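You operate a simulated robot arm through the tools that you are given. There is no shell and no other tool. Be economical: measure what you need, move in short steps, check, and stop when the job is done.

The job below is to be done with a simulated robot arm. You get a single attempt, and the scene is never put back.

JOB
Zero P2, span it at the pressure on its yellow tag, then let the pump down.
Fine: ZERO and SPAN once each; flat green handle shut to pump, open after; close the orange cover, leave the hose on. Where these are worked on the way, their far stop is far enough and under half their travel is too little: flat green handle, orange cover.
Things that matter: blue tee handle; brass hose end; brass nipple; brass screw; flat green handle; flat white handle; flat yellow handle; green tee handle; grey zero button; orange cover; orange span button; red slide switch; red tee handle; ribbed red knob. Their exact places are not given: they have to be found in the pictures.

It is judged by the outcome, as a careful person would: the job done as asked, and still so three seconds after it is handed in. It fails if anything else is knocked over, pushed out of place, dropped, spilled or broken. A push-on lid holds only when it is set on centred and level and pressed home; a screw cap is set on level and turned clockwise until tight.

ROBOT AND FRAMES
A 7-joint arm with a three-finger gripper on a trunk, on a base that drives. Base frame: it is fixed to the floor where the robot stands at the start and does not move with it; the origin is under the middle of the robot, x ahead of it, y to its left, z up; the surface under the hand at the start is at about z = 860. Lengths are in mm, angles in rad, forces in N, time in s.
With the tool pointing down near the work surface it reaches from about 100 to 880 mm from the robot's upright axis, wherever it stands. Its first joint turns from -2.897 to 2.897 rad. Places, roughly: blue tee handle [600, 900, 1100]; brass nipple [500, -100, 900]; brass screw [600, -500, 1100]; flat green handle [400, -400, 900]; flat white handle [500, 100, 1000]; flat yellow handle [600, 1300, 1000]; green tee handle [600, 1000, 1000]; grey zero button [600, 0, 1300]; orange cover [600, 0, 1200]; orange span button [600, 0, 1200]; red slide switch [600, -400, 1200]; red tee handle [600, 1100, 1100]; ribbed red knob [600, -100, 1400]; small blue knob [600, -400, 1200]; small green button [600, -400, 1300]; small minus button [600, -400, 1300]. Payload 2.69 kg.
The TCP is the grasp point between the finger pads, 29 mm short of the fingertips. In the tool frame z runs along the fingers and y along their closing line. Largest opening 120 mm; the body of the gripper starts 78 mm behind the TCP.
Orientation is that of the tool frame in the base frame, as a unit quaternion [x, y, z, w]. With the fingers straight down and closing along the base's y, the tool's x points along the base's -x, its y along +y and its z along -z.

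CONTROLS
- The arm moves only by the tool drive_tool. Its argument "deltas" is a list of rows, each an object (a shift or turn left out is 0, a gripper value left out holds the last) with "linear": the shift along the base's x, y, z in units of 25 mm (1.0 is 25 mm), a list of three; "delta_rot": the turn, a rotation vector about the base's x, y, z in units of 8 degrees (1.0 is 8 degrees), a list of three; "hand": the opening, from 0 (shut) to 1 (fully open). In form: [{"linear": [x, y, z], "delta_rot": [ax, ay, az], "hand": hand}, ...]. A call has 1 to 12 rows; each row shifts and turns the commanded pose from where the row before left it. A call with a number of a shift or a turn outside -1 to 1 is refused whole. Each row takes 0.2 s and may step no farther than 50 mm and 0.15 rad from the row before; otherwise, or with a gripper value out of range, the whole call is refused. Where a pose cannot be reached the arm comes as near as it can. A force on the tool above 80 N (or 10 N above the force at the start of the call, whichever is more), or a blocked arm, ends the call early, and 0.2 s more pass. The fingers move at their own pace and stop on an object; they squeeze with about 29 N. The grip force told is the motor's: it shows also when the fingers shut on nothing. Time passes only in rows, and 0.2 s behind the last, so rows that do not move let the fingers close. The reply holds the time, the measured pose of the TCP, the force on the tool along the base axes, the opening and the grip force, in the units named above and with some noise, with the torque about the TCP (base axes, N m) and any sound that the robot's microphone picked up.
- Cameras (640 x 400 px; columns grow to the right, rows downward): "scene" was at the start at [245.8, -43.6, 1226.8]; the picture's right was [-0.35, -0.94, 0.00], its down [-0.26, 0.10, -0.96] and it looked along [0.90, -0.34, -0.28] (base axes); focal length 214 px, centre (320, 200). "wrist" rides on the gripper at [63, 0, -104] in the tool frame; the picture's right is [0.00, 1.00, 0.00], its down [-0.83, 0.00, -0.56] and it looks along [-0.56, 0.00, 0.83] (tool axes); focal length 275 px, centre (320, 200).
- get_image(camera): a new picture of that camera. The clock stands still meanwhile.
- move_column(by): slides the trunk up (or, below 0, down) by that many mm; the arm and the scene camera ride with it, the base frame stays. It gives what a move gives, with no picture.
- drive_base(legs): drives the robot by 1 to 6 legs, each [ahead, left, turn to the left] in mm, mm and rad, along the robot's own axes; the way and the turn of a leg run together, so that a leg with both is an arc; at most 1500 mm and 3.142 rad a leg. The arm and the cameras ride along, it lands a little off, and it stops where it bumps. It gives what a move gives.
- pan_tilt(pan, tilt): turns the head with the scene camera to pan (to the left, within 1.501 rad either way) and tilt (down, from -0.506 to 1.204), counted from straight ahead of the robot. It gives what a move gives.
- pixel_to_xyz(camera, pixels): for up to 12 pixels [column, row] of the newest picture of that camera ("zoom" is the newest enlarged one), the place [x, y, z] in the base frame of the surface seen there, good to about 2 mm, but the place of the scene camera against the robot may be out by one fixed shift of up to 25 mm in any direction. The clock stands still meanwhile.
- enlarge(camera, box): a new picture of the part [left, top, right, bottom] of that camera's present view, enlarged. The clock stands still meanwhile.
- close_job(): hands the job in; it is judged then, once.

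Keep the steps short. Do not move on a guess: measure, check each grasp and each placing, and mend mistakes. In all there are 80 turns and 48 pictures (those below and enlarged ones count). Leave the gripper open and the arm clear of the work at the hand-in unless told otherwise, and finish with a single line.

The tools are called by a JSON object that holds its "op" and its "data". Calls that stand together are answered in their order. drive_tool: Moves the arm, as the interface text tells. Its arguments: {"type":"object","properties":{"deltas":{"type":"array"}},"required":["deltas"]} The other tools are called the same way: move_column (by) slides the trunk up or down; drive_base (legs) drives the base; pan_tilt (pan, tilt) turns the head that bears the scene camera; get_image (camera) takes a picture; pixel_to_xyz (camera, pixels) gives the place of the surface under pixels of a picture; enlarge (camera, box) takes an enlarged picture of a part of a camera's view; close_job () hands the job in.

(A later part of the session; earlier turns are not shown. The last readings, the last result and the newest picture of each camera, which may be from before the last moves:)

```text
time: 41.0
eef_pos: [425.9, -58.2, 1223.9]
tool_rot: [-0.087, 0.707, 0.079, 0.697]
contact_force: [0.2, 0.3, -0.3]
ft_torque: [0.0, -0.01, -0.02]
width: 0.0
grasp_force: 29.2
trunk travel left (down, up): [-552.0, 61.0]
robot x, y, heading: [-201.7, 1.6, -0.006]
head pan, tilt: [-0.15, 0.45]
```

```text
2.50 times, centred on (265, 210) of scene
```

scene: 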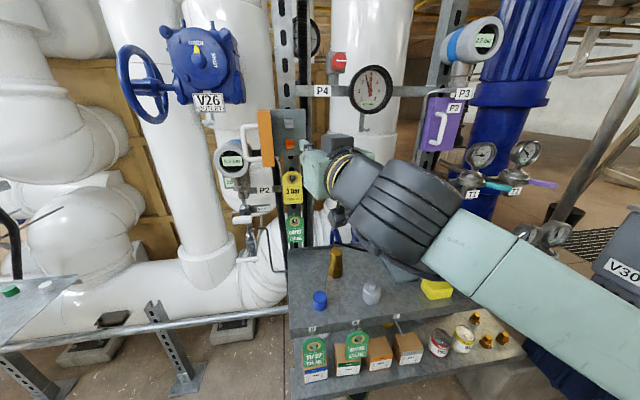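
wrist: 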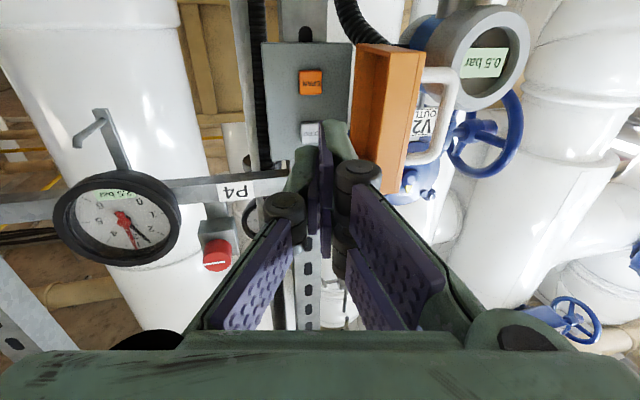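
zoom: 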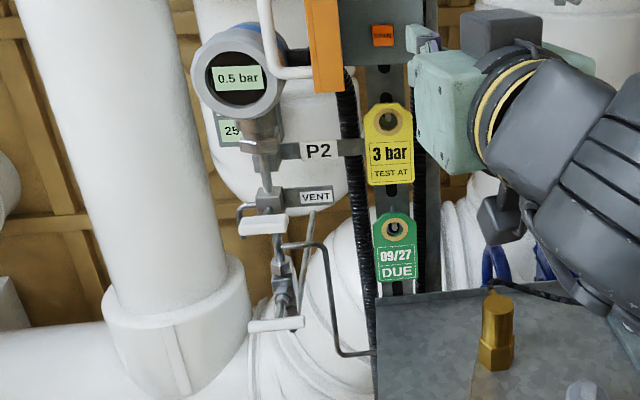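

Isolation is shut (white handles across). Before zeroing I want to read the pump gauge and green handle; I draw the hand back to uncover them.

{"op": "drive_tool", "data": {"deltas": [{"linear": [-1, -0.5, 0]}, {"linear": [-1, -1, 0]}, {"linear": [-1, -1, 0], "delta_rot": [0, 0.8, 0]}, {"linear": [-1, -1, 0], "delta_rot": [0, 0.9, 0]}, {"linear": [-0.5, -1, 0.5], "delta_rot": [0, 0.9, 0]}, {"linear": [0, 0, 1], "delta_rot": [0, 0.9, 0]}]}}

{"op": "pan_tilt", "data": {"pan": -0.3, "tilt": 0.4}}

{"op": "get_image", "data": {"camera": "scene"}}

```text
time: 42.4
eef_pos: [313.6, -170.9, 1263.0]
tool_rot: [-0.066, 0.855, 0.096, 0.505]
contact_force: [-0.2, 1.1, 0.5]
ft_torque: [0.01, -0.02, 0.02]
width: 0.0
grasp_force: 29.1
trunk travel left (down, up): [-552.0, 61.0]
robot x, y, heading: [-202.4, -1.3, -0.006]
head pan, tilt: [-0.15, 0.45]
```

```text
time: 43.1
eef_pos: [313.7, -170.2, 1262.8]
tool_rot: [-0.064, 0.855, 0.096, 0.506]
contact_force: [0.0, 0.3, -0.1]
ft_torque: [0.0, 0.0, 0.01]
width: 0.1
grasp_force: 28.9
trunk travel left (down, up): [-552.0, 61.0]
robot x, y, heading: [-203.3, 1.5, -0.006]
head pan, tilt: [-0.3, 0.4]
```

```text
14 pictures are left
```

scene: 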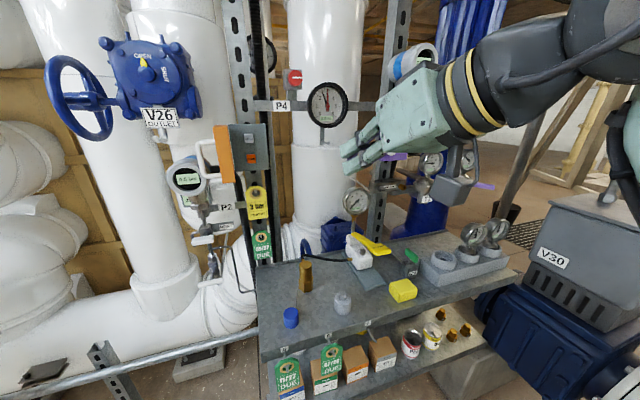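

{"op": "enlarge", "data": {"camera": "scene", "box": [330, 180, 438, 300]}}

{"op": "pixel_to_xyz", "data": {"camera": "zoom", "pixels": [[100, 80], [410, 240], [440, 225], [440, 255], [395, 290], [435, 270], [310, 240], [180, 215], [130, 240], [120, 280], [210, 330]]}}

```text
3.33 times, centred on (384, 240) of scene
```

zoom: 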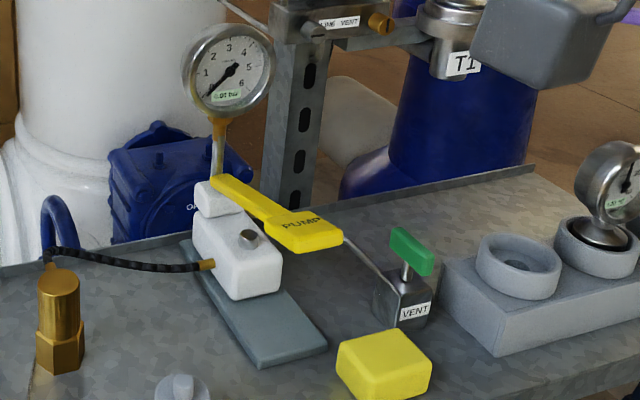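

```text
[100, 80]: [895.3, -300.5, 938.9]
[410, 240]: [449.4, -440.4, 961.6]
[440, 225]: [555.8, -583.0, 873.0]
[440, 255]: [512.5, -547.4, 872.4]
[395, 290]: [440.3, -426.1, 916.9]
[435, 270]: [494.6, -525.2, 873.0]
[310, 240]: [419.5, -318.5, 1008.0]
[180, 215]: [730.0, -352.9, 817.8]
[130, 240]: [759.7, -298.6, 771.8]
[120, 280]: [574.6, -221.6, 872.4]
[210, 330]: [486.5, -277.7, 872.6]
```

Pump gauge reads 0: P2's 0.5 bar is a pure zero error. I measure the green handle's ends and the tube into its block.

{"op": "pixel_to_xyz", "data": {"camera": "zoom", "pixels": [[396, 235], [403, 240], [420, 257], [427, 262], [405, 268], [365, 262], [380, 282], [355, 250], [400, 290], [330, 240], [275, 230], [415, 310]]}}

```text
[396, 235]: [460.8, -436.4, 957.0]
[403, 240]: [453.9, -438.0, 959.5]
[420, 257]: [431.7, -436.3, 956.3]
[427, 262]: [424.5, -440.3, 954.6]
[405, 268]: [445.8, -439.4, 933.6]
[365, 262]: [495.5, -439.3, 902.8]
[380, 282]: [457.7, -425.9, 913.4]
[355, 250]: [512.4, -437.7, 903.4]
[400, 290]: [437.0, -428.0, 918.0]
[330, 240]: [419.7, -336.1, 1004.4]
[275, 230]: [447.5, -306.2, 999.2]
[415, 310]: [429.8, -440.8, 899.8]
```

The green handle lies along its tube: open, pump at 0. So now ZERO. I bring the closed fingers in front of the ZERO button (590,−28,1255).

{"op": "drive_tool", "data": {"deltas": [{"linear": [0.93, 0.615, -0.04], "delta_rot": [0, -0.875, 0]}, {"linear": [0.93, 0.615, -0.04], "delta_rot": [0, -0.875, 0]}, {"linear": [0.93, 0.615, -0.04], "delta_rot": [0, -0.875, 0]}, {"linear": [0.93, 0.615, -0.04], "delta_rot": [0, -0.875, 0]}, {"linear": [0.93, 0.615, -0.04]}, {"linear": [0.93, 0.615, -0.04]}, {"linear": [0.93, 0.615, -0.04]}, {"linear": [0.93, 0.615, -0.04]}, {}]}}

{"op": "enlarge", "data": {"camera": "wrist", "box": [200, 0, 440, 180]}}

```text
time: 45.1
eef_pos: [499.8, -48.0, 1254.1]
tool_rot: [-0.086, 0.707, 0.079, 0.698]
contact_force: [0.5, -0.5, -0.5]
ft_torque: [0.0, 0.0, 0.01]
width: 0.0
grasp_force: 28.5
trunk travel left (down, up): [-552.0, 61.0]
robot x, y, heading: [-201.5, -1.5, -0.01]
head pan, tilt: [-0.3, 0.4]
```

```text
2.22 times, centred on (320, 90) of wrist
```

zoom: 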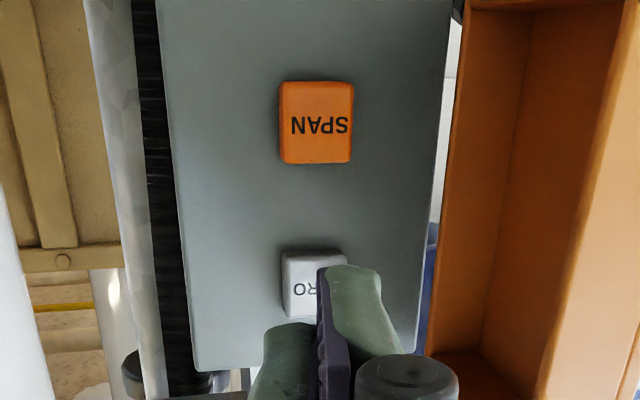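

Clear of the cover. I press ZERO once: advance along the finger line, gently at the end.

{"op": "drive_tool", "data": {"deltas": [{"linear": [1, 0.25, 0.03]}, {"linear": [1, 0.25, 0]}, {"linear": [0.2, 0.04, 0]}, {"linear": [0.14, 0, 0]}, {"linear": [0.14, 0, 0]}]}}

```text
time: 46.3
eef_pos: [562.3, -32.8, 1255.5]
tool_rot: [-0.088, 0.708, 0.078, 0.696]
contact_force: [0.3, -0.5, 0.1]
ft_torque: [-0.01, 0.02, -0.04]
width: 0.0
grasp_force: 28.4
trunk travel left (down, up): [-552.0, 61.0]
robot x, y, heading: [-203.2, -2.5, -0.005]
head pan, tilt: [-0.3, 0.4]
```

No contact yet; on in 2 mm steps.

{"op": "drive_tool", "data": {"deltas": [{"linear": [0.1, 0, 0]}, {"linear": [0.1, 0, 0]}]}}

```text
time: 46.9
eef_pos: [567.4, -34.3, 1255.3]
tool_rot: [-0.087, 0.707, 0.079, 0.698]
contact_force: [-1.0, 0.6, 0.0]
ft_torque: [0.0, 0.04, 0.03]
width: 0.1
grasp_force: 28.3
trunk travel left (down, up): [-552.0, 61.0]
robot x, y, heading: [-202.9, -2.3, -0.01]
head pan, tilt: [-0.3, 0.4]
heard: click
```

A click: ZERO is pressed. I withdraw and read P2's display.

{"op": "drive_tool", "data": {"deltas": [{"linear": [-1, -0.25, 0]}, {"linear": [-1, -0.25, 0]}, {"linear": [-1, -0.25, 0]}, {"linear": [-1, -0.25, 0]}]}}

{"op": "enlarge", "data": {"camera": "scene", "box": [160, 130, 260, 200]}}

```text
time: 47.9
eef_pos: [465.8, -57.6, 1256.4]
tool_rot: [-0.085, 0.707, 0.077, 0.698]
contact_force: [-0.1, 0.0, 0.5]
ft_torque: [0.0, -0.01, -0.01]
width: 0.0
grasp_force: 28.6
trunk travel left (down, up): [-552.0, 61.0]
robot x, y, heading: [-201.0, -2.0, -0.005]
head pan, tilt: [-0.3, 0.4]
```

```text
5.71 times, centred on (210, 165) of scene
```

zoom: 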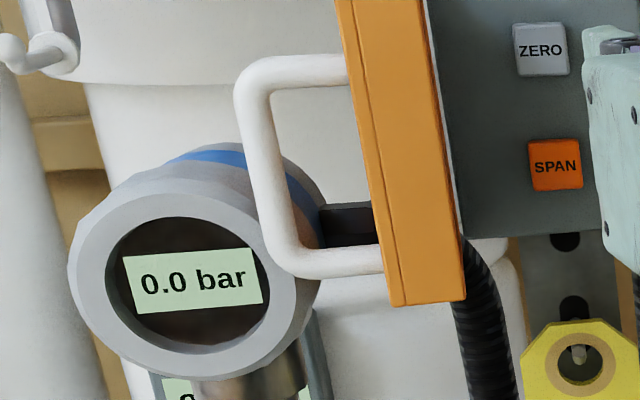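

P2 now reads 0.0 bar. Next the green handle: I draw back and turn the hand to point down on the right side of the bench.

{"op": "drive_tool", "data": {"deltas": [{"linear": [-1, -1, 0], "delta_rot": [0, 0, -0.8]}, {"linear": [-1, -1, 0], "delta_rot": [0, 0, -0.8]}, {"linear": [-0.3, -0.8, 0], "delta_rot": [0, 1, 0]}, {"linear": [-0.3, -0.8, 0], "delta_rot": [0, 1, 0]}, {"linear": [-0.3, -0.8, 0], "delta_rot": [0, 1, 0]}, {"linear": [-0.3, -0.8, 0], "delta_rot": [0, 1, 0]}, {"linear": [-0.3, -0.8, 0], "delta_rot": [0, 1, 0]}, {"linear": [-0.3, -0.8, 0], "delta_rot": [0, 1, 0]}, {"linear": [-0.3, -0.8, 0], "delta_rot": [0, 1, 0]}, {"linear": [-0.3, -0.8, 0], "delta_rot": [0, 1, 0]}, {"linear": [-0.3, -0.8, 0], "delta_rot": [0, 1, 0]}, {"linear": [-0.3, -0.8, 0], "delta_rot": [0, 1, 0]}]}}

{"op": "move_column", "data": {"by": -90}}

```text
time: 50.3
eef_pos: [344.1, -318.8, 1194.3]
tool_rot: [0.014, 0.98, 0.087, 0.177]
contact_force: [-0.6, 0.0, -0.3]
ft_torque: [0.0, 0.01, 0.03]
width: 0.0
grasp_force: 28.9
out of reach, approached as far as the arm can: row 11
trunk travel left (down, up): [-552.0, 61.0]
robot x, y, heading: [-205.1, 0.1, -0.009]
head pan, tilt: [-0.3, 0.4]
stopped in row 11: the arm was blocked; the commanded pose is now the measured one
```

```text
time: 51.5
eef_pos: [344.8, -318.1, 1104.3]
tool_rot: [0.014, 0.98, 0.086, 0.176]
contact_force: [-0.4, 0.3, 0.5]
ft_torque: [0.01, -0.04, -0.02]
width: 0.0
grasp_force: 29.0
trunk travel left (down, up): [-462.0, 151.0]
robot x, y, heading: [-202.7, 1.8, -0.011]
head pan, tilt: [-0.3, 0.4]
```

The arm hit a wrist limit while so high. I go lower and to the right (away from the pump lever) while straightening the hand.

{"op": "drive_tool", "data": {"deltas": [{"linear": [0, -1, -0.5], "hand": 0.5}, {"linear": [0, -1, -0.5]}, {"linear": [0, -1, -0.5], "delta_rot": [0, 0.5, 0]}, {"linear": [0, -1, -0.5], "delta_rot": [0, 0.8, 0]}, {"linear": [0.3, -0.5, -0.5], "delta_rot": [-0.5, 0.6, 0]}, {"linear": [0.5, 0, -0.3], "delta_rot": [-0.7, 0.6, 0]}, {"linear": [0.5, 0, 0]}]}}

{"op": "get_image", "data": {"camera": "wrist"}}

```text
time: 53.1
eef_pos: [374.4, -328.6, 984.4]
tool_rot: [0.026, 1.0, 0.008, 0.006]
contact_force: [-0.4, 0.0, 0.0]
ft_torque: [0.0, 0.0, 0.04]
width: 59.7
grasp_force: 0.1
out of reach, approached as far as the arm can: row 1, 2, 3, 4, 5, 6
trunk travel left (down, up): [-462.0, 151.0]
robot x, y, heading: [-201.8, 1.6, -0.006]
head pan, tilt: [-0.3, 0.4]
```

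```text
10 pictures are left
```

wrist: 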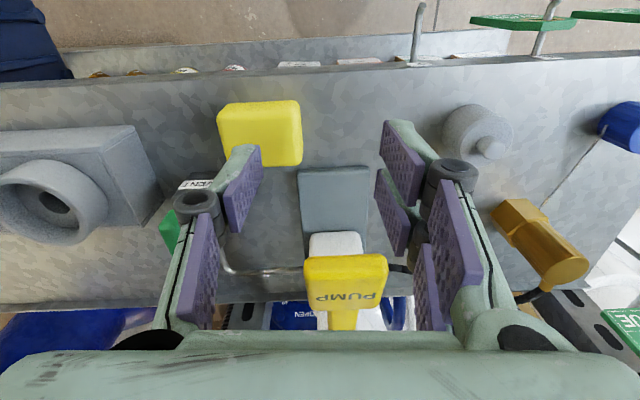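

Ten pictures left; I measure with this one: green handle, PUMP pad, gauge area.

{"op": "pixel_to_xyz", "data": {"camera": "wrist", "pixels": [[168, 225], [165, 240], [175, 215], [345, 275], [310, 270], [382, 270], [345, 300], [194, 184], [350, 200], [260, 120], [120, 140], [335, 240]]}}

```text
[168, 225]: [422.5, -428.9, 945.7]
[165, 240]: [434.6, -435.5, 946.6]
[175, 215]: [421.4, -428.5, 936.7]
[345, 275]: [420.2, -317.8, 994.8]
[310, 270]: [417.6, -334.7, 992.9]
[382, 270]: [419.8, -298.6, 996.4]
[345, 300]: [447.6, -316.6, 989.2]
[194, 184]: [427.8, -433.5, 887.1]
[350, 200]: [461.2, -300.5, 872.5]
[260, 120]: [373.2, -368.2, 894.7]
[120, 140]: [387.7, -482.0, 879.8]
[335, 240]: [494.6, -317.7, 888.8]
```

I try a small step to the right to see whether the arm follows.

{"op": "drive_tool", "data": {"deltas": [{"linear": [0, -0.4, 0]}, {"linear": [0, -0.4, 0]}]}}

```text
time: 53.7
eef_pos: [377.0, -328.5, 980.9]
tool_rot: [0.021, 1.0, -0.004, 0.004]
contact_force: [0.0, 0.2, 0.2]
ft_torque: [0.04, 0.03, 0.02]
width: 60.1
grasp_force: 0.1
out of reach, approached as far as the arm can: row 1, 2
trunk travel left (down, up): [-462.0, 151.0]
robot x, y, heading: [-204.3, -1.1, -0.007]
head pan, tilt: [-0.3, 0.4]
```

The arm's joints limit it at this side; shifting the base right would help. I check where the equipment on the right stands first.

{"op": "pixel_to_xyz", "data": {"camera": "scene", "pixels": [[500, 310], [530, 330], [560, 360], [610, 385], [570, 250], [600, 300], [473, 230], [495, 225], [470, 255], [450, 300], [420, 340], [630, 330]]}}

```text
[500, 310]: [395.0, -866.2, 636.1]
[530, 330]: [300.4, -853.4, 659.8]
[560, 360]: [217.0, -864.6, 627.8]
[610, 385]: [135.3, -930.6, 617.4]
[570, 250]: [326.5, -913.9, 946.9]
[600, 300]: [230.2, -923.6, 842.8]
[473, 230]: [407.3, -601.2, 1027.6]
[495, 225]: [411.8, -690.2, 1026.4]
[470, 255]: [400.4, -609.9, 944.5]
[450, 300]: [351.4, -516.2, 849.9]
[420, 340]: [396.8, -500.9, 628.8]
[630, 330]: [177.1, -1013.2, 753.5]
```

Free down to y ≈ −850. I back up 120, move right 180.

{"op": "drive_base", "data": {"legs": [[-120, 0, 0], [0, -180, 0]]}}

{"op": "drive_tool", "data": {"deltas": [{"linear": [0, 0, 0.1]}]}}

```text
time: 56.6
eef_pos: [256.8, -507.6, 982.4]
tool_rot: [0.021, 1.0, -0.003, 0.005]
contact_force: [0.3, -0.1, 0.3]
ft_torque: [-0.01, -0.01, 0.02]
width: 60.0
grasp_force: 0.0
trunk travel left (down, up): [-462.0, 151.0]
robot x, y, heading: [-321.1, -185.6, -0.007]
head pan, tilt: [-0.3, 0.4]
```

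```text
time: 57.0
eef_pos: [256.5, -507.6, 982.4]
tool_rot: [0.022, 1.0, 0.001, 0.006]
contact_force: [0.3, -0.6, -0.4]
ft_torque: [0.0, 0.01, -0.02]
width: 59.9
grasp_force: 0.0
trunk travel left (down, up): [-462.0, 151.0]
robot x, y, heading: [-320.9, -181.0, -0.004]
head pan, tilt: [-0.3, 0.4]
```

Now I go over the green handle (441,−431), a bit higher first.

{"op": "drive_tool", "data": {"deltas": [{"linear": [0, 1, 0.4]}, {"linear": [0, 1, 0.4]}, {"linear": [0.5, 1, 0.2]}, {"linear": [1, 0.06, 0.2]}, {"linear": [1, 0, 0]}, {"linear": [1, 0, 0]}, {"linear": [1, 0, 0]}, {"linear": [0.9, 0, 0]}, {"linear": [0.9, 0, 0]}]}}

{"op": "get_image", "data": {"camera": "wrist"}}

```text
time: 59.0
eef_pos: [411.4, -429.3, 1012.2]
tool_rot: [0.022, 1.0, -0.003, 0.007]
contact_force: [-0.7, -0.4, 0.0]
ft_torque: [-0.03, 0.01, 0.03]
width: 60.1
grasp_force: 0.1
trunk travel left (down, up): [-462.0, 151.0]
robot x, y, heading: [-322.9, -179.7, -0.002]
head pan, tilt: [-0.3, 0.4]
```

```text
9 pictures are left
```

wrist: 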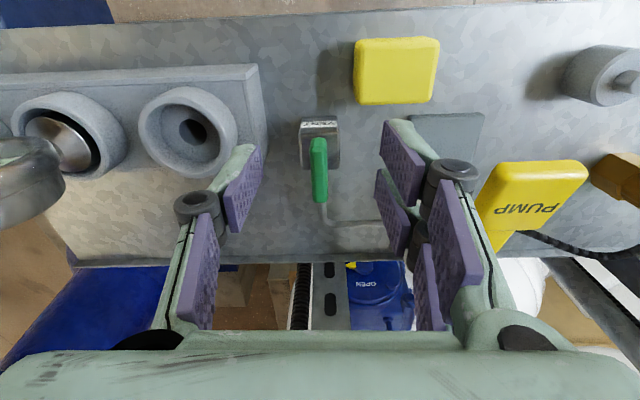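

{"op": "pixel_to_xyz", "data": {"camera": "wrist", "pixels": [[318, 142], [319, 170], [321, 198], [312, 170], [327, 170], [325, 160], [340, 130], [545, 170], [500, 220], [575, 170], [540, 210]]}}

```text
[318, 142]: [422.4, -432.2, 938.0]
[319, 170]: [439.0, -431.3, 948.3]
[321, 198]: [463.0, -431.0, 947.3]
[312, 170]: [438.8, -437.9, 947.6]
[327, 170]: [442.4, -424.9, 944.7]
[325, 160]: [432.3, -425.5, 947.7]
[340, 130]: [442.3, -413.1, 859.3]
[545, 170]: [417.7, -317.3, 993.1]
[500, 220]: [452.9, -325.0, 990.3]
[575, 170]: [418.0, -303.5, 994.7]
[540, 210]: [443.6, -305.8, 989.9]
```

Handle centre (443,−431.5), top z 948. I go down over it and grip it.

{"op": "drive_tool", "data": {"deltas": [{"linear": [0.6, -0.08, 0]}, {"linear": [0.66, 0, -0.3]}, {"linear": [0, 0, -0.8]}, {"linear": [0, 0, -0.8]}, {"linear": [0, 0, -0.6]}, {"hand": 0}, {}, {}, {}]}}

{"op": "drive_tool", "data": {"deltas": [{"delta_rot": [0, 0, -0.7]}, {"delta_rot": [0, 0, -0.7]}, {"delta_rot": [0, 0, -0.7]}, {}]}}

```text
time: 61.0
eef_pos: [433.3, -429.9, 942.0]
tool_rot: [0.026, 1.0, -0.004, 0.005]
contact_force: [2.1, -30.8, 2.0]
ft_torque: [-0.48, 0.2, -0.4]
width: 14.9
grasp_force: 25.4
out of reach, approached as far as the arm can: row 1, 2
trunk travel left (down, up): [-462.0, 151.0]
robot x, y, heading: [-323.3, -178.8, -0.004]
head pan, tilt: [-0.3, 0.4]
```

```text
time: 62.0
eef_pos: [434.1, -428.0, 942.6]
tool_rot: [0.171, 0.985, -0.007, 0.006]
contact_force: [-3.8, -37.1, -2.2]
ft_torque: [-0.44, 0.49, -0.46]
width: 11.1
grasp_force: 38.2
trunk travel left (down, up): [-462.0, 151.0]
robot x, y, heading: [-325.3, -182.2, -0.006]
head pan, tilt: [-0.3, 0.4]
```

It turns with little torque. I continue clockwise, moving the hand around the stem.

{"op": "drive_tool", "data": {"deltas": [{"linear": [0.03, 0.05, 0], "delta_rot": [0, 0, -1]}, {"linear": [0.03, 0.04, 0], "delta_rot": [0, 0, -1]}, {"linear": [0.04, 0.03, 0], "delta_rot": [0, 0, -1]}, {"linear": [0.05, 0.03, 0], "delta_rot": [0, 0, -1]}, {}]}}

```text
time: 63.2
eef_pos: [437.6, -423.9, 942.2]
tool_rot: [0.436, 0.9, -0.006, 0.003]
contact_force: [-17.9, -29.2, -15.7]
ft_torque: [-0.56, 0.16, -0.38]
width: 11.1
grasp_force: 38.3
trunk travel left (down, up): [-462.0, 151.0]
robot x, y, heading: [-323.2, -180.7, -0.006]
head pan, tilt: [-0.3, 0.4]
```

Following. I finish the quarter turn.

{"op": "drive_tool", "data": {"deltas": [{"linear": [0.05, 0.02, 0], "delta_rot": [0, 0, -1]}, {"linear": [0.05, 0.02, 0], "delta_rot": [0, 0, -1]}, {"linear": [0.06, 0.01, 0], "delta_rot": [0, 0, -1]}, {"linear": [0.06, 0, 0], "delta_rot": [0, 0, -1]}, {"linear": [0.06, 0, 0], "delta_rot": [0, 0, -0.9]}, {}]}}

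```text
time: 64.6
eef_pos: [446.0, -419.8, 941.6]
tool_rot: [0.712, 0.703, -0.008, 0.001]
contact_force: [-18.1, -21.5, -19.2]
ft_torque: [-0.34, 0.27, 0.34]
width: 11.2
grasp_force: 38.6
trunk travel left (down, up): [-462.0, 151.0]
robot x, y, heading: [-326.1, -184.3, -0.001]
head pan, tilt: [-0.3, 0.4]
```

The handle now lies across (90°). I open, lift off with the trunk, and look.

{"op": "drive_tool", "data": {"deltas": [{"hand": 0.4}, {}, {}]}}

{"op": "move_column", "data": {"by": 115}}

{"op": "get_image", "data": {"camera": "wrist"}}

```text
time: 65.4
eef_pos: [446.1, -416.5, 944.2]
tool_rot: [0.71, 0.705, -0.006, 0.002]
contact_force: [-1.1, 0.5, 0.2]
ft_torque: [-0.02, 0.01, -0.02]
width: 47.9
grasp_force: 0.2
trunk travel left (down, up): [-462.0, 151.0]
robot x, y, heading: [-324.6, -182.4, -0.004]
head pan, tilt: [-0.3, 0.4]
```

```text
time: 66.9
eef_pos: [445.6, -418.0, 1058.4]
tool_rot: [0.71, 0.705, -0.007, 0.003]
contact_force: [-0.5, -0.2, 0.5]
ft_torque: [-0.02, -0.03, 0.02]
width: 48.0
grasp_force: 0.1
trunk travel left (down, up): [-577.0, 36.0]
robot x, y, heading: [-324.7, -180.1, -0.004]
head pan, tilt: [-0.3, 0.4]
```

```text
8 pictures are left
```

wrist: 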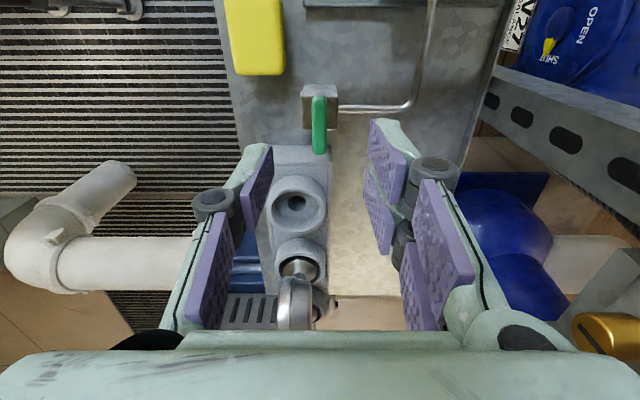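

The handle lies across its tube: shut. Now over the PUMP pad (430,−317) with closed fingers.

{"op": "drive_tool", "data": {"deltas": [{"linear": [-0.15, 1, 0], "hand": 0}, {"linear": [-0.15, 1, 0]}, {"linear": [-0.15, 1, 0]}, {"linear": [-0.15, 1, 0]}, {}, {}]}}

{"op": "drive_tool", "data": {"deltas": [{"linear": [0, 0, -0.8]}, {"linear": [0, 0, -0.5]}, {"linear": [0, 0, -0.4]}, {"linear": [0, 0, -0.4]}]}}

```text
time: 68.3
eef_pos: [431.6, -317.5, 1058.7]
tool_rot: [0.709, 0.705, -0.006, 0.002]
contact_force: [0.5, 0.8, 0.6]
ft_torque: [-0.02, -0.01, -0.03]
width: 0.0
grasp_force: 28.9
trunk travel left (down, up): [-577.0, 36.0]
robot x, y, heading: [-323.8, -182.7, -0.002]
head pan, tilt: [-0.3, 0.4]
```

```text
time: 69.3
eef_pos: [431.0, -317.1, 1006.5]
tool_rot: [0.71, 0.704, -0.006, 0.002]
contact_force: [-0.7, 0.1, 4.3]
ft_torque: [0.02, 0.04, 0.01]
width: 0.0
grasp_force: 28.4
trunk travel left (down, up): [-577.0, 36.0]
robot x, y, heading: [-323.5, -181.9, -0.005]
head pan, tilt: [-0.3, 0.4]
```

The lever gives with light force. On down to its end.

{"op": "drive_tool", "data": {"deltas": [{"linear": [0, 0, -0.4]}, {"linear": [0, 0, -0.4]}, {"linear": [0, 0, -0.4]}, {"linear": [0, 0, -0.4]}]}}

{"op": "enlarge", "data": {"camera": "scene", "box": [240, 130, 420, 280]}}

```text
time: 70.3
eef_pos: [428.7, -317.2, 979.0]
tool_rot: [0.71, 0.704, 0.003, 0.011]
contact_force: [10.0, -9.5, 80.8]
ft_torque: [0.6, -0.41, 0.14]
width: 6.1
grasp_force: 28.8
trunk travel left (down, up): [-577.0, 36.0]
robot x, y, heading: [-324.5, -181.6, -0.004]
head pan, tilt: [-0.3, 0.4]
```

```text
2.67 times, centred on (330, 205) of scene
```

zoom: 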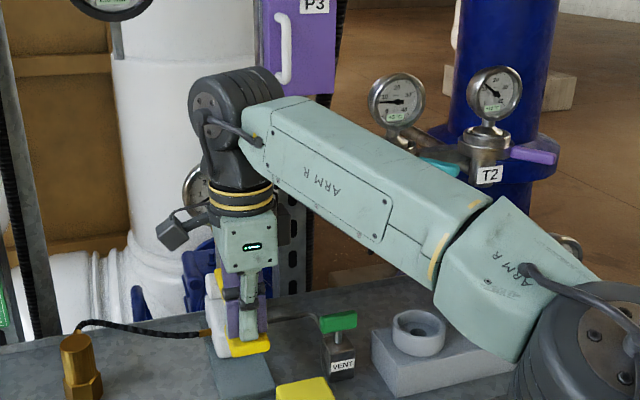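

Lever is at its bottom. I let it rise, step aside, and read gauge and P2 in one enlarged picture.

{"op": "drive_tool", "data": {"deltas": [{"linear": [0, 0, 0.6]}, {"linear": [0, 0, 0.8]}, {"linear": [0, 0, 0.8]}, {"linear": [0, 0, 0.5]}, {"linear": [-0.5, -1, 0.3]}, {"linear": [-0.5, -1, 0]}, {"linear": [-0.5, -1, 0]}, {"linear": [-0.5, -1, 0]}, {}]}}

{"op": "pan_tilt", "data": {"pan": 0.05, "tilt": 0.3}}

{"op": "get_image", "data": {"camera": "scene"}}

```text
time: 72.3
eef_pos: [381.7, -418.1, 1040.8]
tool_rot: [0.709, 0.705, -0.006, 0.002]
contact_force: [0.7, 0.0, 0.2]
ft_torque: [-0.02, 0.0, 0.01]
width: 0.1
grasp_force: 28.6
trunk travel left (down, up): [-577.0, 36.0]
robot x, y, heading: [-321.8, -183.2, -0.004]
head pan, tilt: [-0.3, 0.4]
```

```text
time: 73.1
eef_pos: [381.5, -417.1, 1040.6]
tool_rot: [0.71, 0.705, -0.006, 0.002]
contact_force: [-0.3, -0.5, 0.4]
ft_torque: [-0.02, -0.01, 0.04]
width: 0.1
grasp_force: 29.0
trunk travel left (down, up): [-577.0, 36.0]
robot x, y, heading: [-323.2, -185.3, -0.001]
head pan, tilt: [0.051, 0.3]
```

```text
6 pictures are left
```

scene: 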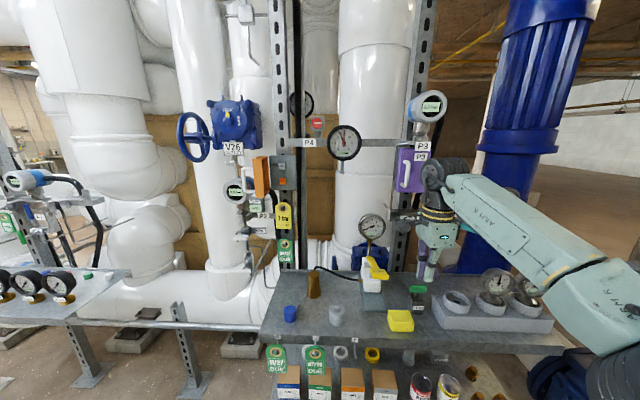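

{"op": "enlarge", "data": {"camera": "scene", "box": [222, 160, 392, 266]}}

```text
3.76 times, centred on (307, 213) of scene
```

zoom: 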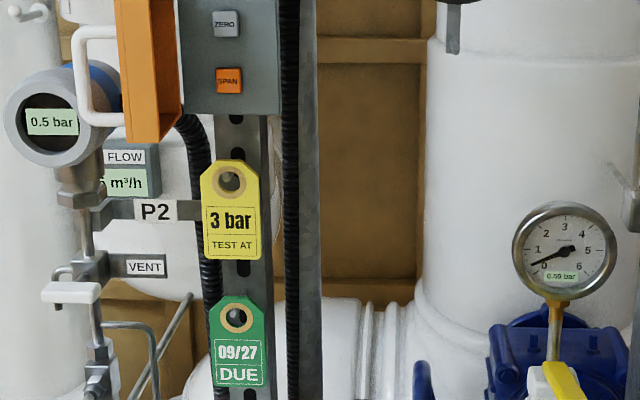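

One stroke: gauge ~0.6 bar, P2 0.5. So about five strokes make 3 bar. Back above the pad and a second stroke.

{"op": "drive_tool", "data": {"deltas": [{"linear": [0.5, 1, 0]}, {"linear": [0.5, 1, 0]}, {"linear": [0.5, 1, 0]}, {"linear": [0.5, 1, 0]}, {"linear": [0, 0, -0.8]}, {"linear": [0, 0, -0.8]}, {"linear": [0, 0, -0.8]}, {"linear": [0, 0, -0.25]}, {"linear": [0, 0, 0.8]}, {"linear": [0, 0, 0.9]}, {"linear": [0, 0, 0.95]}]}}

```text
time: 75.5
eef_pos: [429.9, -317.2, 1042.6]
tool_rot: [0.71, 0.704, -0.007, 0.001]
contact_force: [-0.9, 0.2, -1.1]
ft_torque: [-0.04, 0.04, 0.01]
width: 0.0
grasp_force: 28.6
trunk travel left (down, up): [-577.0, 36.0]
robot x, y, heading: [-324.4, -179.2, -0.001]
head pan, tilt: [0.051, 0.3]
```

Third stroke, with a dwell at the bottom to check it is reached.

{"op": "drive_tool", "data": {"deltas": [{"linear": [0, 0, -0.8]}, {"linear": [0, 0, -0.8]}, {"linear": [0, 0, -0.8]}, {"linear": [0, 0, -0.35]}, {}]}}

{"op": "drive_tool", "data": {"deltas": [{"linear": [0, 0, 0.8]}, {"linear": [0, 0, 0.9]}, {"linear": [0, 0, 1]}, {}, {"linear": [0, 0, -0.8]}, {"linear": [0, 0, -0.8]}, {"linear": [0, 0, -0.8]}, {"linear": [0, 0, -0.3]}, {}]}}

```text
time: 76.7
eef_pos: [428.4, -316.8, 980.2]
tool_rot: [0.711, 0.703, 0.001, 0.007]
contact_force: [14.3, -8.5, 59.9]
ft_torque: [0.43, -0.45, -0.15]
width: 6.1
grasp_force: 28.5
trunk travel left (down, up): [-577.0, 36.0]
robot x, y, heading: [-322.5, -181.1, -0.002]
head pan, tilt: [0.051, 0.3]
```

```text
time: 78.7
eef_pos: [428.9, -317.9, 980.1]
tool_rot: [0.711, 0.703, -0.001, 0.007]
contact_force: [11.8, -8.8, 56.8]
ft_torque: [0.42, -0.41, -0.09]
width: 5.8
grasp_force: 28.7
trunk travel left (down, up): [-577.0, 36.0]
robot x, y, heading: [-322.9, -183.1, -0.001]
head pan, tilt: [0.051, 0.3]
```

Four strokes done. I raise, step aside and read again.

{"op": "drive_tool", "data": {"deltas": [{"linear": [0, 0, 0.8]}, {"linear": [0, 0, 0.9]}, {"linear": [0, 0, 1]}, {"linear": [-0.5, -1, 0]}, {"linear": [-0.5, -1, 0]}, {"linear": [-0.5, -1, 0]}, {"linear": [-0.5, -1, 0]}, {}]}}

{"op": "enlarge", "data": {"camera": "scene", "box": [222, 160, 392, 266]}}

```text
time: 80.5
eef_pos: [382.3, -415.3, 1041.1]
tool_rot: [0.71, 0.705, -0.006, 0.003]
contact_force: [0.0, -0.3, 0.1]
ft_torque: [0.03, -0.01, 0.01]
width: 0.2
grasp_force: 28.6
trunk travel left (down, up): [-577.0, 36.0]
robot x, y, heading: [-322.0, -176.8, -0.006]
head pan, tilt: [0.051, 0.3]
```

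```text
3.76 times, centred on (307, 213) of scene
```

zoom: 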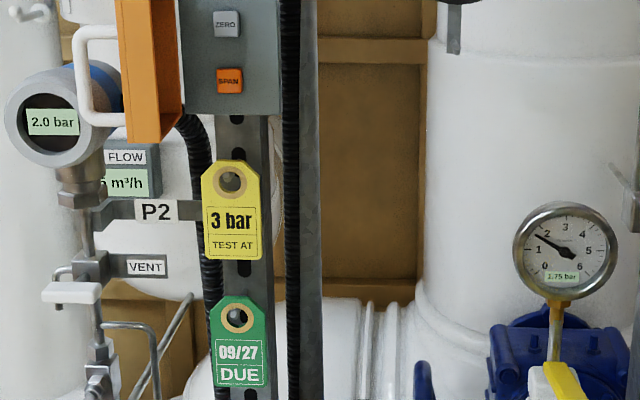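

Gauge 1.75 bar (P2 2.0): ~0.44 per stroke, so 2 full strokes plus ~0.85 of one. Two full strokes first, then one to TCP z≈987.

{"op": "drive_tool", "data": {"deltas": [{"linear": [0.5, 1, 0]}, {"linear": [0.5, 1, 0]}, {"linear": [0.5, 1, 0]}, {"linear": [0.5, 1, 0]}, {"linear": [0, 0, -0.8]}, {"linear": [0, 0, -0.8]}, {"linear": [0, 0, -0.8]}, {"linear": [0, 0, -0.33]}, {}]}}

{"op": "drive_tool", "data": {"deltas": [{"linear": [0, 0, 0.8]}, {"linear": [0, 0, 0.9]}, {"linear": [0, 0, 1]}, {}, {"linear": [0, 0, -0.8]}, {"linear": [0, 0, -0.8]}, {"linear": [0, 0, -0.8]}, {"linear": [0, 0, -0.3]}, {}]}}

{"op": "drive_tool", "data": {"deltas": [{"linear": [0, 0, 0.8]}, {"linear": [0, 0, 0.9]}, {"linear": [0, 0, 1]}, {}, {"linear": [0, 0, -0.8]}, {"linear": [0, 0, -0.8]}, {"linear": [0, 0, -0.5]}, {}]}}

```text
time: 82.5
eef_pos: [430.2, -317.8, 980.3]
tool_rot: [0.711, 0.703, 0.001, 0.009]
contact_force: [19.8, -8.8, 64.4]
ft_torque: [0.46, -0.63, -0.2]
width: 5.8
grasp_force: 28.4
trunk travel left (down, up): [-577.0, 36.0]
robot x, y, heading: [-322.9, -178.6, -0.003]
head pan, tilt: [0.051, 0.3]
```

```text
time: 84.5
eef_pos: [429.1, -317.6, 980.2]
tool_rot: [0.71, 0.704, 0.001, 0.008]
contact_force: [11.0, -8.7, 64.6]
ft_torque: [0.48, -0.45, -0.05]
width: 6.0
grasp_force: 28.1
trunk travel left (down, up): [-577.0, 36.0]
robot x, y, heading: [-323.1, -179.0, -0.003]
head pan, tilt: [0.051, 0.3]
```

```text
time: 86.3
eef_pos: [429.6, -316.5, 987.7]
tool_rot: [0.709, 0.705, -0.007, 0.002]
contact_force: [-2.4, -0.6, 6.5]
ft_torque: [0.08, 0.07, 0.05]
width: 6.0
grasp_force: 28.1
trunk travel left (down, up): [-577.0, 36.0]
robot x, y, heading: [-320.3, -184.1, -0.005]
head pan, tilt: [0.051, 0.3]
```

I raise, step aside and read.

{"op": "drive_tool", "data": {"deltas": [{"linear": [0, 0, 0.8]}, {"linear": [0, 0, 0.7]}, {"linear": [0, 0, 0.7]}, {"linear": [-0.5, -1, 0]}, {"linear": [-0.5, -1, 0]}, {"linear": [-0.5, -1, 0]}, {"linear": [-0.5, -1, 0]}, {}]}}

{"op": "enlarge", "data": {"camera": "scene", "box": [222, 160, 392, 266]}}

```text
time: 88.1
eef_pos: [381.4, -420.0, 1042.0]
tool_rot: [0.709, 0.705, -0.006, 0.003]
contact_force: [-0.2, 0.6, -0.2]
ft_torque: [-0.01, 0.04, 0.03]
width: 0.0
grasp_force: 28.3
trunk travel left (down, up): [-577.0, 36.0]
robot x, y, heading: [-321.3, -178.5, -0.003]
head pan, tilt: [0.051, 0.3]
```

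```text
3.76 times, centred on (307, 213) of scene
```

zoom: 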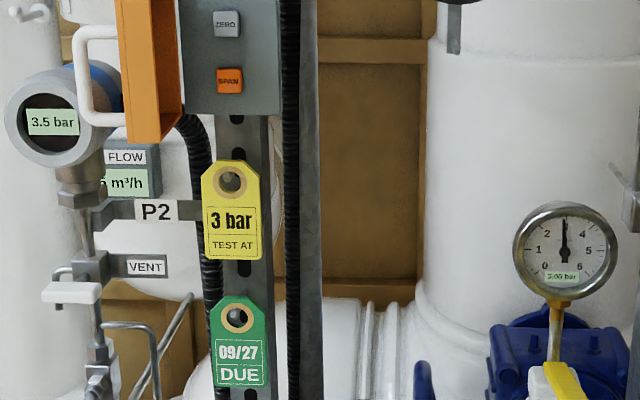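

Needle stands at 3 bar (P2 shows 3.5). Now to SPAN: I swing the hand up to point ahead.

{"op": "drive_tool", "data": {"deltas": [{"linear": [-0.5, 0.3, 0.8]}, {"linear": [-0.5, 0.3, 0.6], "delta_rot": [0, -1, 0]}, {"linear": [-0.5, 0.3, 0.6], "delta_rot": [0, -1, 0]}, {"linear": [-0.5, 0.3, 0.6], "delta_rot": [0, -1, 0]}, {"linear": [-0.5, 0.3, 0.6], "delta_rot": [0, -1, 0]}, {"linear": [-0.3, 0.3, 0.6], "delta_rot": [0, -1, 0]}, {"linear": [0, 0.3, 0.6], "delta_rot": [0, -1, 0]}, {"linear": [0, 0.3, 0.6], "delta_rot": [0, -1, 0]}, {"linear": [0, 0.3, 0.6], "delta_rot": [0, -1, 0]}, {"linear": [0, 0.3, 0.6], "delta_rot": [0, -1, 0]}, {"linear": [0, 0.3, 0.5], "delta_rot": [0, -1, 0]}, {"linear": [0, 0, 0], "delta_rot": [0, -1, 0]}]}}

```text
time: 90.7
eef_pos: [309.3, -334.1, 1210.1]
tool_rot: [0.514, 0.505, 0.489, 0.492]
contact_force: [-0.5, -0.3, -0.3]
ft_torque: [-0.01, -0.03, 0.0]
width: 0.0
grasp_force: 28.1
trunk travel left (down, up): [-577.0, 36.0]
robot x, y, heading: [-326.0, -182.0, -0.002]
head pan, tilt: [0.051, 0.3]
```

Pointing ahead. Drive the base left 180 and ahead 120.

{"op": "drive_base", "data": {"legs": [[0, 180, 0], [120, 0, 0]]}}

{"op": "drive_tool", "data": {"deltas": [{"linear": [0, 1, 0], "delta_rot": [0, -0.25, 0]}, {"linear": [0, 1, 0]}, {"linear": [0.5, 1, 0]}, {"linear": [0.5, 1, 0]}, {"linear": [1, 0.7, 0]}, {"linear": [0, 0, 0]}]}}

```text
time: 93.6
eef_pos: [429.7, -148.9, 1208.8]
tool_rot: [0.514, 0.506, 0.489, 0.491]
contact_force: [0.4, -0.2, -0.2]
ft_torque: [-0.03, 0.03, -0.01]
width: 0.0
grasp_force: 28.3
trunk travel left (down, up): [-577.0, 36.0]
robot x, y, heading: [-202.4, 3.1, 0.006]
head pan, tilt: [0.051, 0.3]
```

```text
time: 95.0
eef_pos: [480.6, -32.2, 1208.6]
tool_rot: [0.506, 0.497, 0.499, 0.499]
contact_force: [-1.0, -0.1, 0.6]
ft_torque: [-0.01, 0.02, -0.01]
width: 0.0
grasp_force: 29.1
trunk travel left (down, up): [-577.0, 36.0]
robot x, y, heading: [-205.9, 0.7, 0.005]
head pan, tilt: [0.051, 0.3]
```

I press SPAN: advance, then gently until the click.

{"op": "drive_tool", "data": {"deltas": [{"linear": [0.6, 0.26, 0.06]}, {"linear": [1, 0, 0]}, {"linear": [1, 0, 0]}, {"linear": [0.5, 0, 0]}, {"linear": [0.1, 0, 0]}, {"linear": [0.1, 0, 0]}]}}

```text
time: 96.4
eef_pos: [564.0, -23.9, 1209.8]
tool_rot: [0.505, 0.498, 0.498, 0.499]
contact_force: [-0.2, -0.4, 0.0]
ft_torque: [0.02, 0.01, -0.02]
width: 0.0
grasp_force: 28.5
trunk travel left (down, up): [-577.0, 36.0]
robot x, y, heading: [-204.4, 2.0, -0.003]
head pan, tilt: [0.051, 0.3]
```

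{"op": "drive_tool", "data": {"deltas": [{"linear": [0.1, -0.05, 0]}]}}

```text
time: 96.8
eef_pos: [564.4, -25.0, 1211.2]
tool_rot: [0.505, 0.498, 0.498, 0.499]
contact_force: [-1.3, 0.3, -0.1]
ft_torque: [-0.01, -0.01, 0.01]
width: 5.9
grasp_force: 28.7
trunk travel left (down, up): [-577.0, 36.0]
robot x, y, heading: [-205.9, 1.6, -0.001]
head pan, tilt: [0.051, 0.3]
```

{"op": "drive_tool", "data": {"deltas": [{"linear": [0.1, 0, 0]}]}}

```text
time: 97.2
eef_pos: [567.8, -26.3, 1210.6]
tool_rot: [0.505, 0.497, 0.499, 0.499]
contact_force: [-2.2, 0.7, -0.2]
ft_torque: [-0.01, -0.03, 0.03]
width: 6.0
grasp_force: 28.2
trunk travel left (down, up): [-577.0, 36.0]
robot x, y, heading: [-206.1, 2.0, -0.002]
head pan, tilt: [0.051, 0.3]
heard: click
```

A click. I withdraw straight back and read P2.

{"op": "drive_tool", "data": {"deltas": [{"linear": [-1, 0, 0]}, {"linear": [-1, 0, 0]}, {"linear": [-1, 0, 0]}, {"linear": [-1, 0, 0.4]}, {"linear": [-1, 0, 0.7]}, {"linear": [0, 0.5, 0.7]}, {"linear": [0, 0.8, 0.8]}, {"linear": [0, 0.9, 0]}, {"linear": [0, 0.9, 0]}]}}

{"op": "enlarge", "data": {"camera": "scene", "box": [230, 110, 380, 220]}}

```text
time: 99.2
eef_pos: [443.4, 51.6, 1276.9]
tool_rot: [0.506, 0.497, 0.498, 0.499]
contact_force: [-0.6, 0.6, -0.6]
ft_torque: [0.02, 0.0, 0.04]
width: 0.0
grasp_force: 28.5
trunk travel left (down, up): [-577.0, 36.0]
robot x, y, heading: [-203.5, 3.3, 0.002]
head pan, tilt: [0.051, 0.3]
```

```text
3.64 times, centred on (305, 165) of scene
```

zoom: 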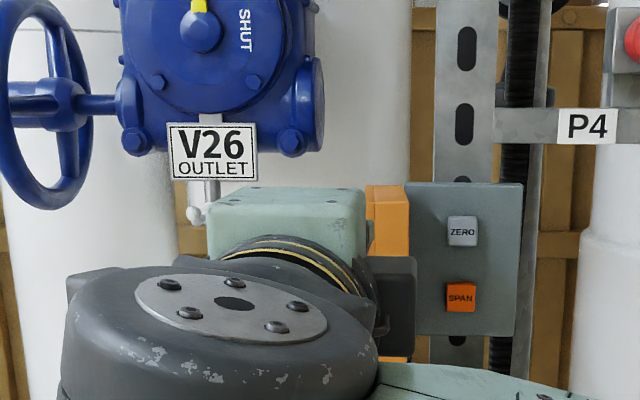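

The hand hides the display. I measure the cover's edge in this picture before pushing it shut.

{"op": "pixel_to_xyz", "data": {"camera": "zoom", "pixels": [[368, 189], [372, 215], [380, 230], [400, 195], [406, 215], [415, 200], [395, 240], [462, 232]]}}

```text
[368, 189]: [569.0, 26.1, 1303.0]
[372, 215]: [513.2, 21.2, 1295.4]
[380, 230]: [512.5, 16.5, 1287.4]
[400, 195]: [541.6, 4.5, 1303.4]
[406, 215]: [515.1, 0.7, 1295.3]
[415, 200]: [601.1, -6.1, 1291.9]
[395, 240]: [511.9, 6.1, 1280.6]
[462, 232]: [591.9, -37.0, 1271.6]
```

Cover's outer face is at y≈32, free edge x 512. I reach in beside it (y 52, z 1275) and sweep it shut along its arc.

{"op": "drive_tool", "data": {"deltas": [{"linear": [1, 0, -0.08]}, {"linear": [1, 0, 0]}, {"linear": [0.26, -0.3, 0]}, {"linear": [0, -0.5, 0]}, {"linear": [0, -0.5, 0]}, {"linear": [0, -0.5, 0]}, {"linear": [0.1, -0.5, 0]}, {"linear": [0.2, -0.6, 0]}, {"linear": [0.25, -0.5, 0]}]}}

```text
time: 99.9
eef_pos: [485.0, 51.7, 1275.7]
tool_rot: [0.501, 0.502, 0.5, 0.497]
contact_force: [-39.2, -4.9, -3.0]
ft_torque: [0.23, -0.03, -0.79]
width: 0.1
grasp_force: 28.5
trunk travel left (down, up): [-577.0, 36.0]
robot x, y, heading: [-206.5, 3.7, -0.002]
head pan, tilt: [0.051, 0.3]
stopped in row 3: the force on the tool passed its limit at 97 N (the readings are from after the stop); the commanded pose is now the measured one
```

The tip met the handle's upper leg. I back off, and push the handle bar itself from its left side (z 1255) instead.

{"op": "drive_tool", "data": {"deltas": [{"linear": [-1, 0, 0]}, {"linear": [-0.8, 0.4, -0.4]}, {"linear": [0, 0.8, -0.4]}, {"linear": [0, 0.7, 0]}, {"linear": [1, 0, 0]}, {"linear": [1, 0, 0]}, {"linear": [0.8, 0, 0]}, {}]}}

```text
time: 101.7
eef_pos: [517.3, 100.4, 1249.8]
tool_rot: [0.503, 0.503, 0.497, 0.497]
contact_force: [0.5, 1.0, 0.6]
ft_torque: [-0.02, -0.02, 0.03]
width: 0.1
grasp_force: 28.2
trunk travel left (down, up): [-577.0, 36.0]
robot x, y, heading: [-205.4, 4.2, -0.001]
head pan, tilt: [0.051, 0.3]
```

Free. Now I sweep to the right against the bar.

{"op": "drive_tool", "data": {"deltas": [{"linear": [0, -0.6, 0]}, {"linear": [0, -0.6, 0]}, {"linear": [0, -0.6, 0]}, {"linear": [0, -0.6, 0]}, {"linear": [0, -0.6, 0]}, {"linear": [0, -0.6, 0]}]}}

```text
time: 103.1
eef_pos: [517.5, 10.1, 1250.7]
tool_rot: [0.503, 0.503, 0.498, 0.496]
contact_force: [0.0, -0.4, 0.5]
ft_torque: [0.01, -0.01, -0.01]
width: 0.2
grasp_force: 28.6
trunk travel left (down, up): [-577.0, 36.0]
robot x, y, heading: [-205.9, 0.2, 0.001]
head pan, tilt: [0.051, 0.3]
```

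{"op": "drive_tool", "data": {"deltas": [{"linear": [0.1, -0.6, 0]}, {"linear": [0.1, -0.6, 0]}, {"linear": [0, -0.4, 0]}, {"linear": [0, -0.3, 0]}, {}]}}

```text
time: 104.3
eef_pos: [521.9, -30.6, 1251.2]
tool_rot: [0.499, 0.506, 0.5, 0.495]
contact_force: [8.9, 27.2, 4.6]
ft_torque: [-0.18, -0.03, 0.72]
width: 0.0
grasp_force: 28.6
trunk travel left (down, up): [-577.0, 36.0]
robot x, y, heading: [-204.2, 1.4, 0.006]
head pan, tilt: [0.051, 0.3]
5 turns are left
```

Nearly shut. Few turns are left, so I chain: press the bar home, withdraw, drive back to the pump side, turn the hand down, and check the cover in the picture.

{"op": "drive_tool", "data": {"deltas": [{"linear": [-0.8, 0.1, 0]}, {"linear": [-0.8, 0, 0]}, {"linear": [0, -0.5, 0]}, {"linear": [0, -0.5, 0]}, {"linear": [0.9, 0, 0]}, {"linear": [0.2, 0, 0]}, {"linear": [0.15, 0, 0]}, {}]}}

{"op": "drive_tool", "data": {"deltas": [{"linear": [-1, 0, 0]}, {"linear": [-1, 0, 0]}, {"linear": [-1, 0, 0]}, {"linear": [-1, 0, 0]}]}}

{"op": "drive_base", "data": {"legs": [[-120, 0, 0], [0, -180, 0]]}}

{"op": "drive_tool", "data": {"deltas": [{"linear": [0.136, -0.81, -0.32]}, {"linear": [0.136, -0.81, -0.32]}, {"linear": [0.136, -0.81, -0.32]}, {"linear": [0.136, -0.81, -0.32]}, {"linear": [0.136, -0.81, -0.32]}]}}

{"op": "drive_tool", "data": {"deltas": [{"linear": [0, 0, 0], "delta_rot": [0, 1.05, 0]}, {"linear": [0, -0.3, -0.5], "delta_rot": [0, 1.0, 0]}]}}

{"op": "drive_tool", "data": {"deltas": [{"linear": [0, 0, 0], "delta_rot": [0, 1, 0]}, {"linear": [0, -0.3, -0.5], "delta_rot": [0, 1, 0]}, {"linear": [0, -0.3, -0.6], "delta_rot": [0, 1, 0]}, {"linear": [0, -0.3, -0.6], "delta_rot": [0, 1, 0]}, {"linear": [0, -0.3, -0.6], "delta_rot": [0, 1, 0]}, {"linear": [0, -0.3, -0.6], "delta_rot": [0, 1, 0]}, {"linear": [0.3, -0.3, -0.6], "delta_rot": [0, 1, 0]}, {"linear": [0.5, -0.3, -0.6], "delta_rot": [0, 1, 0]}, {"linear": [0.5, -0.3, -0.6], "delta_rot": [0, 1, 0]}, {"linear": [0.5, -0.3, -0.6], "delta_rot": [0, 1, 0]}, {"linear": [0.5, -0.3, -0.6], "delta_rot": [0, 1, 0]}, {"linear": [0.5, -0.3, -0.8], "delta_rot": [0, 0.25, 0]}]}}

{"op": "enlarge", "data": {"camera": "scene", "box": [222, 160, 392, 266]}}

```text
time: 106.1
eef_pos: [510.7, -58.8, 1251.1]
tool_rot: [0.503, 0.503, 0.498, 0.496]
contact_force: [-17.5, -1.4, -6.3]
ft_torque: [-0.04, 0.19, -0.02]
width: 6.0
grasp_force: 28.4
trunk travel left (down, up): [-577.0, 36.0]
robot x, y, heading: [-204.9, 1.2, -0.004]
head pan, tilt: [0.051, 0.3]
```

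```text
time: 107.1
eef_pos: [412.0, -60.0, 1250.5]
tool_rot: [0.503, 0.503, 0.496, 0.497]
contact_force: [-0.5, -0.9, 0.1]
ft_torque: [-0.01, 0.0, 0.01]
width: 0.0
grasp_force: 28.7
trunk travel left (down, up): [-577.0, 36.0]
robot x, y, heading: [-205.2, 2.4, 0.001]
head pan, tilt: [0.051, 0.3]
```

```text
time: 110.0
eef_pos: [291.4, -239.9, 1250.3]
tool_rot: [0.504, 0.502, 0.497, 0.496]
contact_force: [-0.2, 0.9, -0.1]
ft_torque: [0.0, -0.01, 0.02]
width: 0.1
grasp_force: 28.6
trunk travel left (down, up): [-577.0, 36.0]
robot x, y, heading: [-324.9, -173.0, -0.001]
head pan, tilt: [0.051, 0.3]
```

```text
time: 111.2
eef_pos: [310.0, -342.3, 1209.6]
tool_rot: [0.503, 0.503, 0.497, 0.497]
contact_force: [0.8, 0.3, 0.3]
ft_torque: [0.03, 0.0, -0.01]
width: 0.2
grasp_force: 28.8
trunk travel left (down, up): [-577.0, 36.0]
robot x, y, heading: [-326.8, -176.5, -0.003]
head pan, tilt: [0.051, 0.3]
```

```text
refused: 1.05 is not a number from -1 to 1
```

```text
time: 113.8
eef_pos: [381.3, -422.4, 1042.5]
tool_rot: [0.708, 0.706, -0.006, -0.004]
contact_force: [-0.1, 0.0, 1.0]
ft_torque: [0.0, 0.02, 0.01]
width: 0.0
grasp_force: 28.8
trunk travel left (down, up): [-577.0, 36.0]
robot x, y, heading: [-327.4, -177.6, 0.002]
head pan, tilt: [0.051, 0.3]
```

```text
3.76 times, centred on (307, 213) of scene
4 turns are left
```

zoom: 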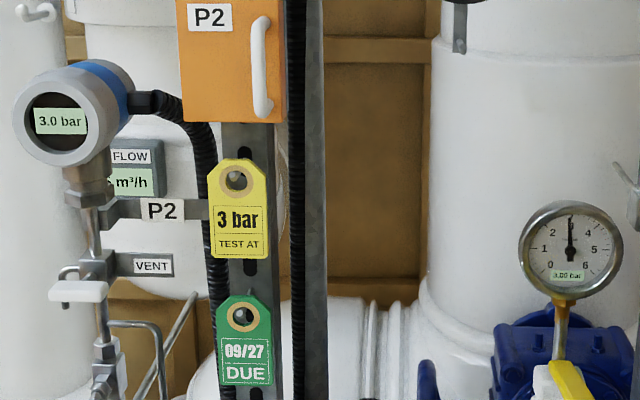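

P2 reads 3.0 bar, gauge 3.05, cover shut. Now over the green handle, lower the trunk and grip it.

{"op": "drive_tool", "data": {"deltas": [{"linear": [0.5, -0.1, 0], "hand": 0.4}, {"linear": [0.7, -0.1, 0]}, {"linear": [0.7, -0.05, 0]}, {"linear": [0.6, 0, 0]}, {}]}}

{"op": "move_column", "data": {"by": -100}}

{"op": "drive_tool", "data": {"deltas": [{"hand": 0}, {}, {}, {}]}}

```text
time: 115.0
eef_pos: [440.8, -430.1, 1043.1]
tool_rot: [0.708, 0.706, -0.005, -0.004]
contact_force: [-0.7, 0.1, 0.6]
ft_torque: [-0.02, 0.04, -0.05]
width: 48.1
grasp_force: 0.1
trunk travel left (down, up): [-577.0, 36.0]
robot x, y, heading: [-324.2, -178.4, -0.003]
head pan, tilt: [0.051, 0.3]
```

```text
time: 116.3
eef_pos: [441.0, -430.0, 943.5]
tool_rot: [0.708, 0.707, -0.005, -0.003]
contact_force: [-0.4, 0.2, -0.1]
ft_torque: [0.03, -0.04, 0.02]
width: 47.7
grasp_force: 0.0
trunk travel left (down, up): [-477.0, 136.0]
robot x, y, heading: [-325.8, -175.7, -0.001]
head pan, tilt: [0.051, 0.3]
```

```text
time: 117.3
eef_pos: [444.2, -428.8, 941.8]
tool_rot: [0.707, 0.707, -0.003, -0.001]
contact_force: [35.6, -8.6, 8.0]
ft_torque: [-0.22, -0.55, 0.23]
width: 11.7
grasp_force: 32.2
trunk travel left (down, up): [-477.0, 136.0]
robot x, y, heading: [-322.5, -177.4, -0.002]
head pan, tilt: [0.051, 0.3]
3 turns are left
```

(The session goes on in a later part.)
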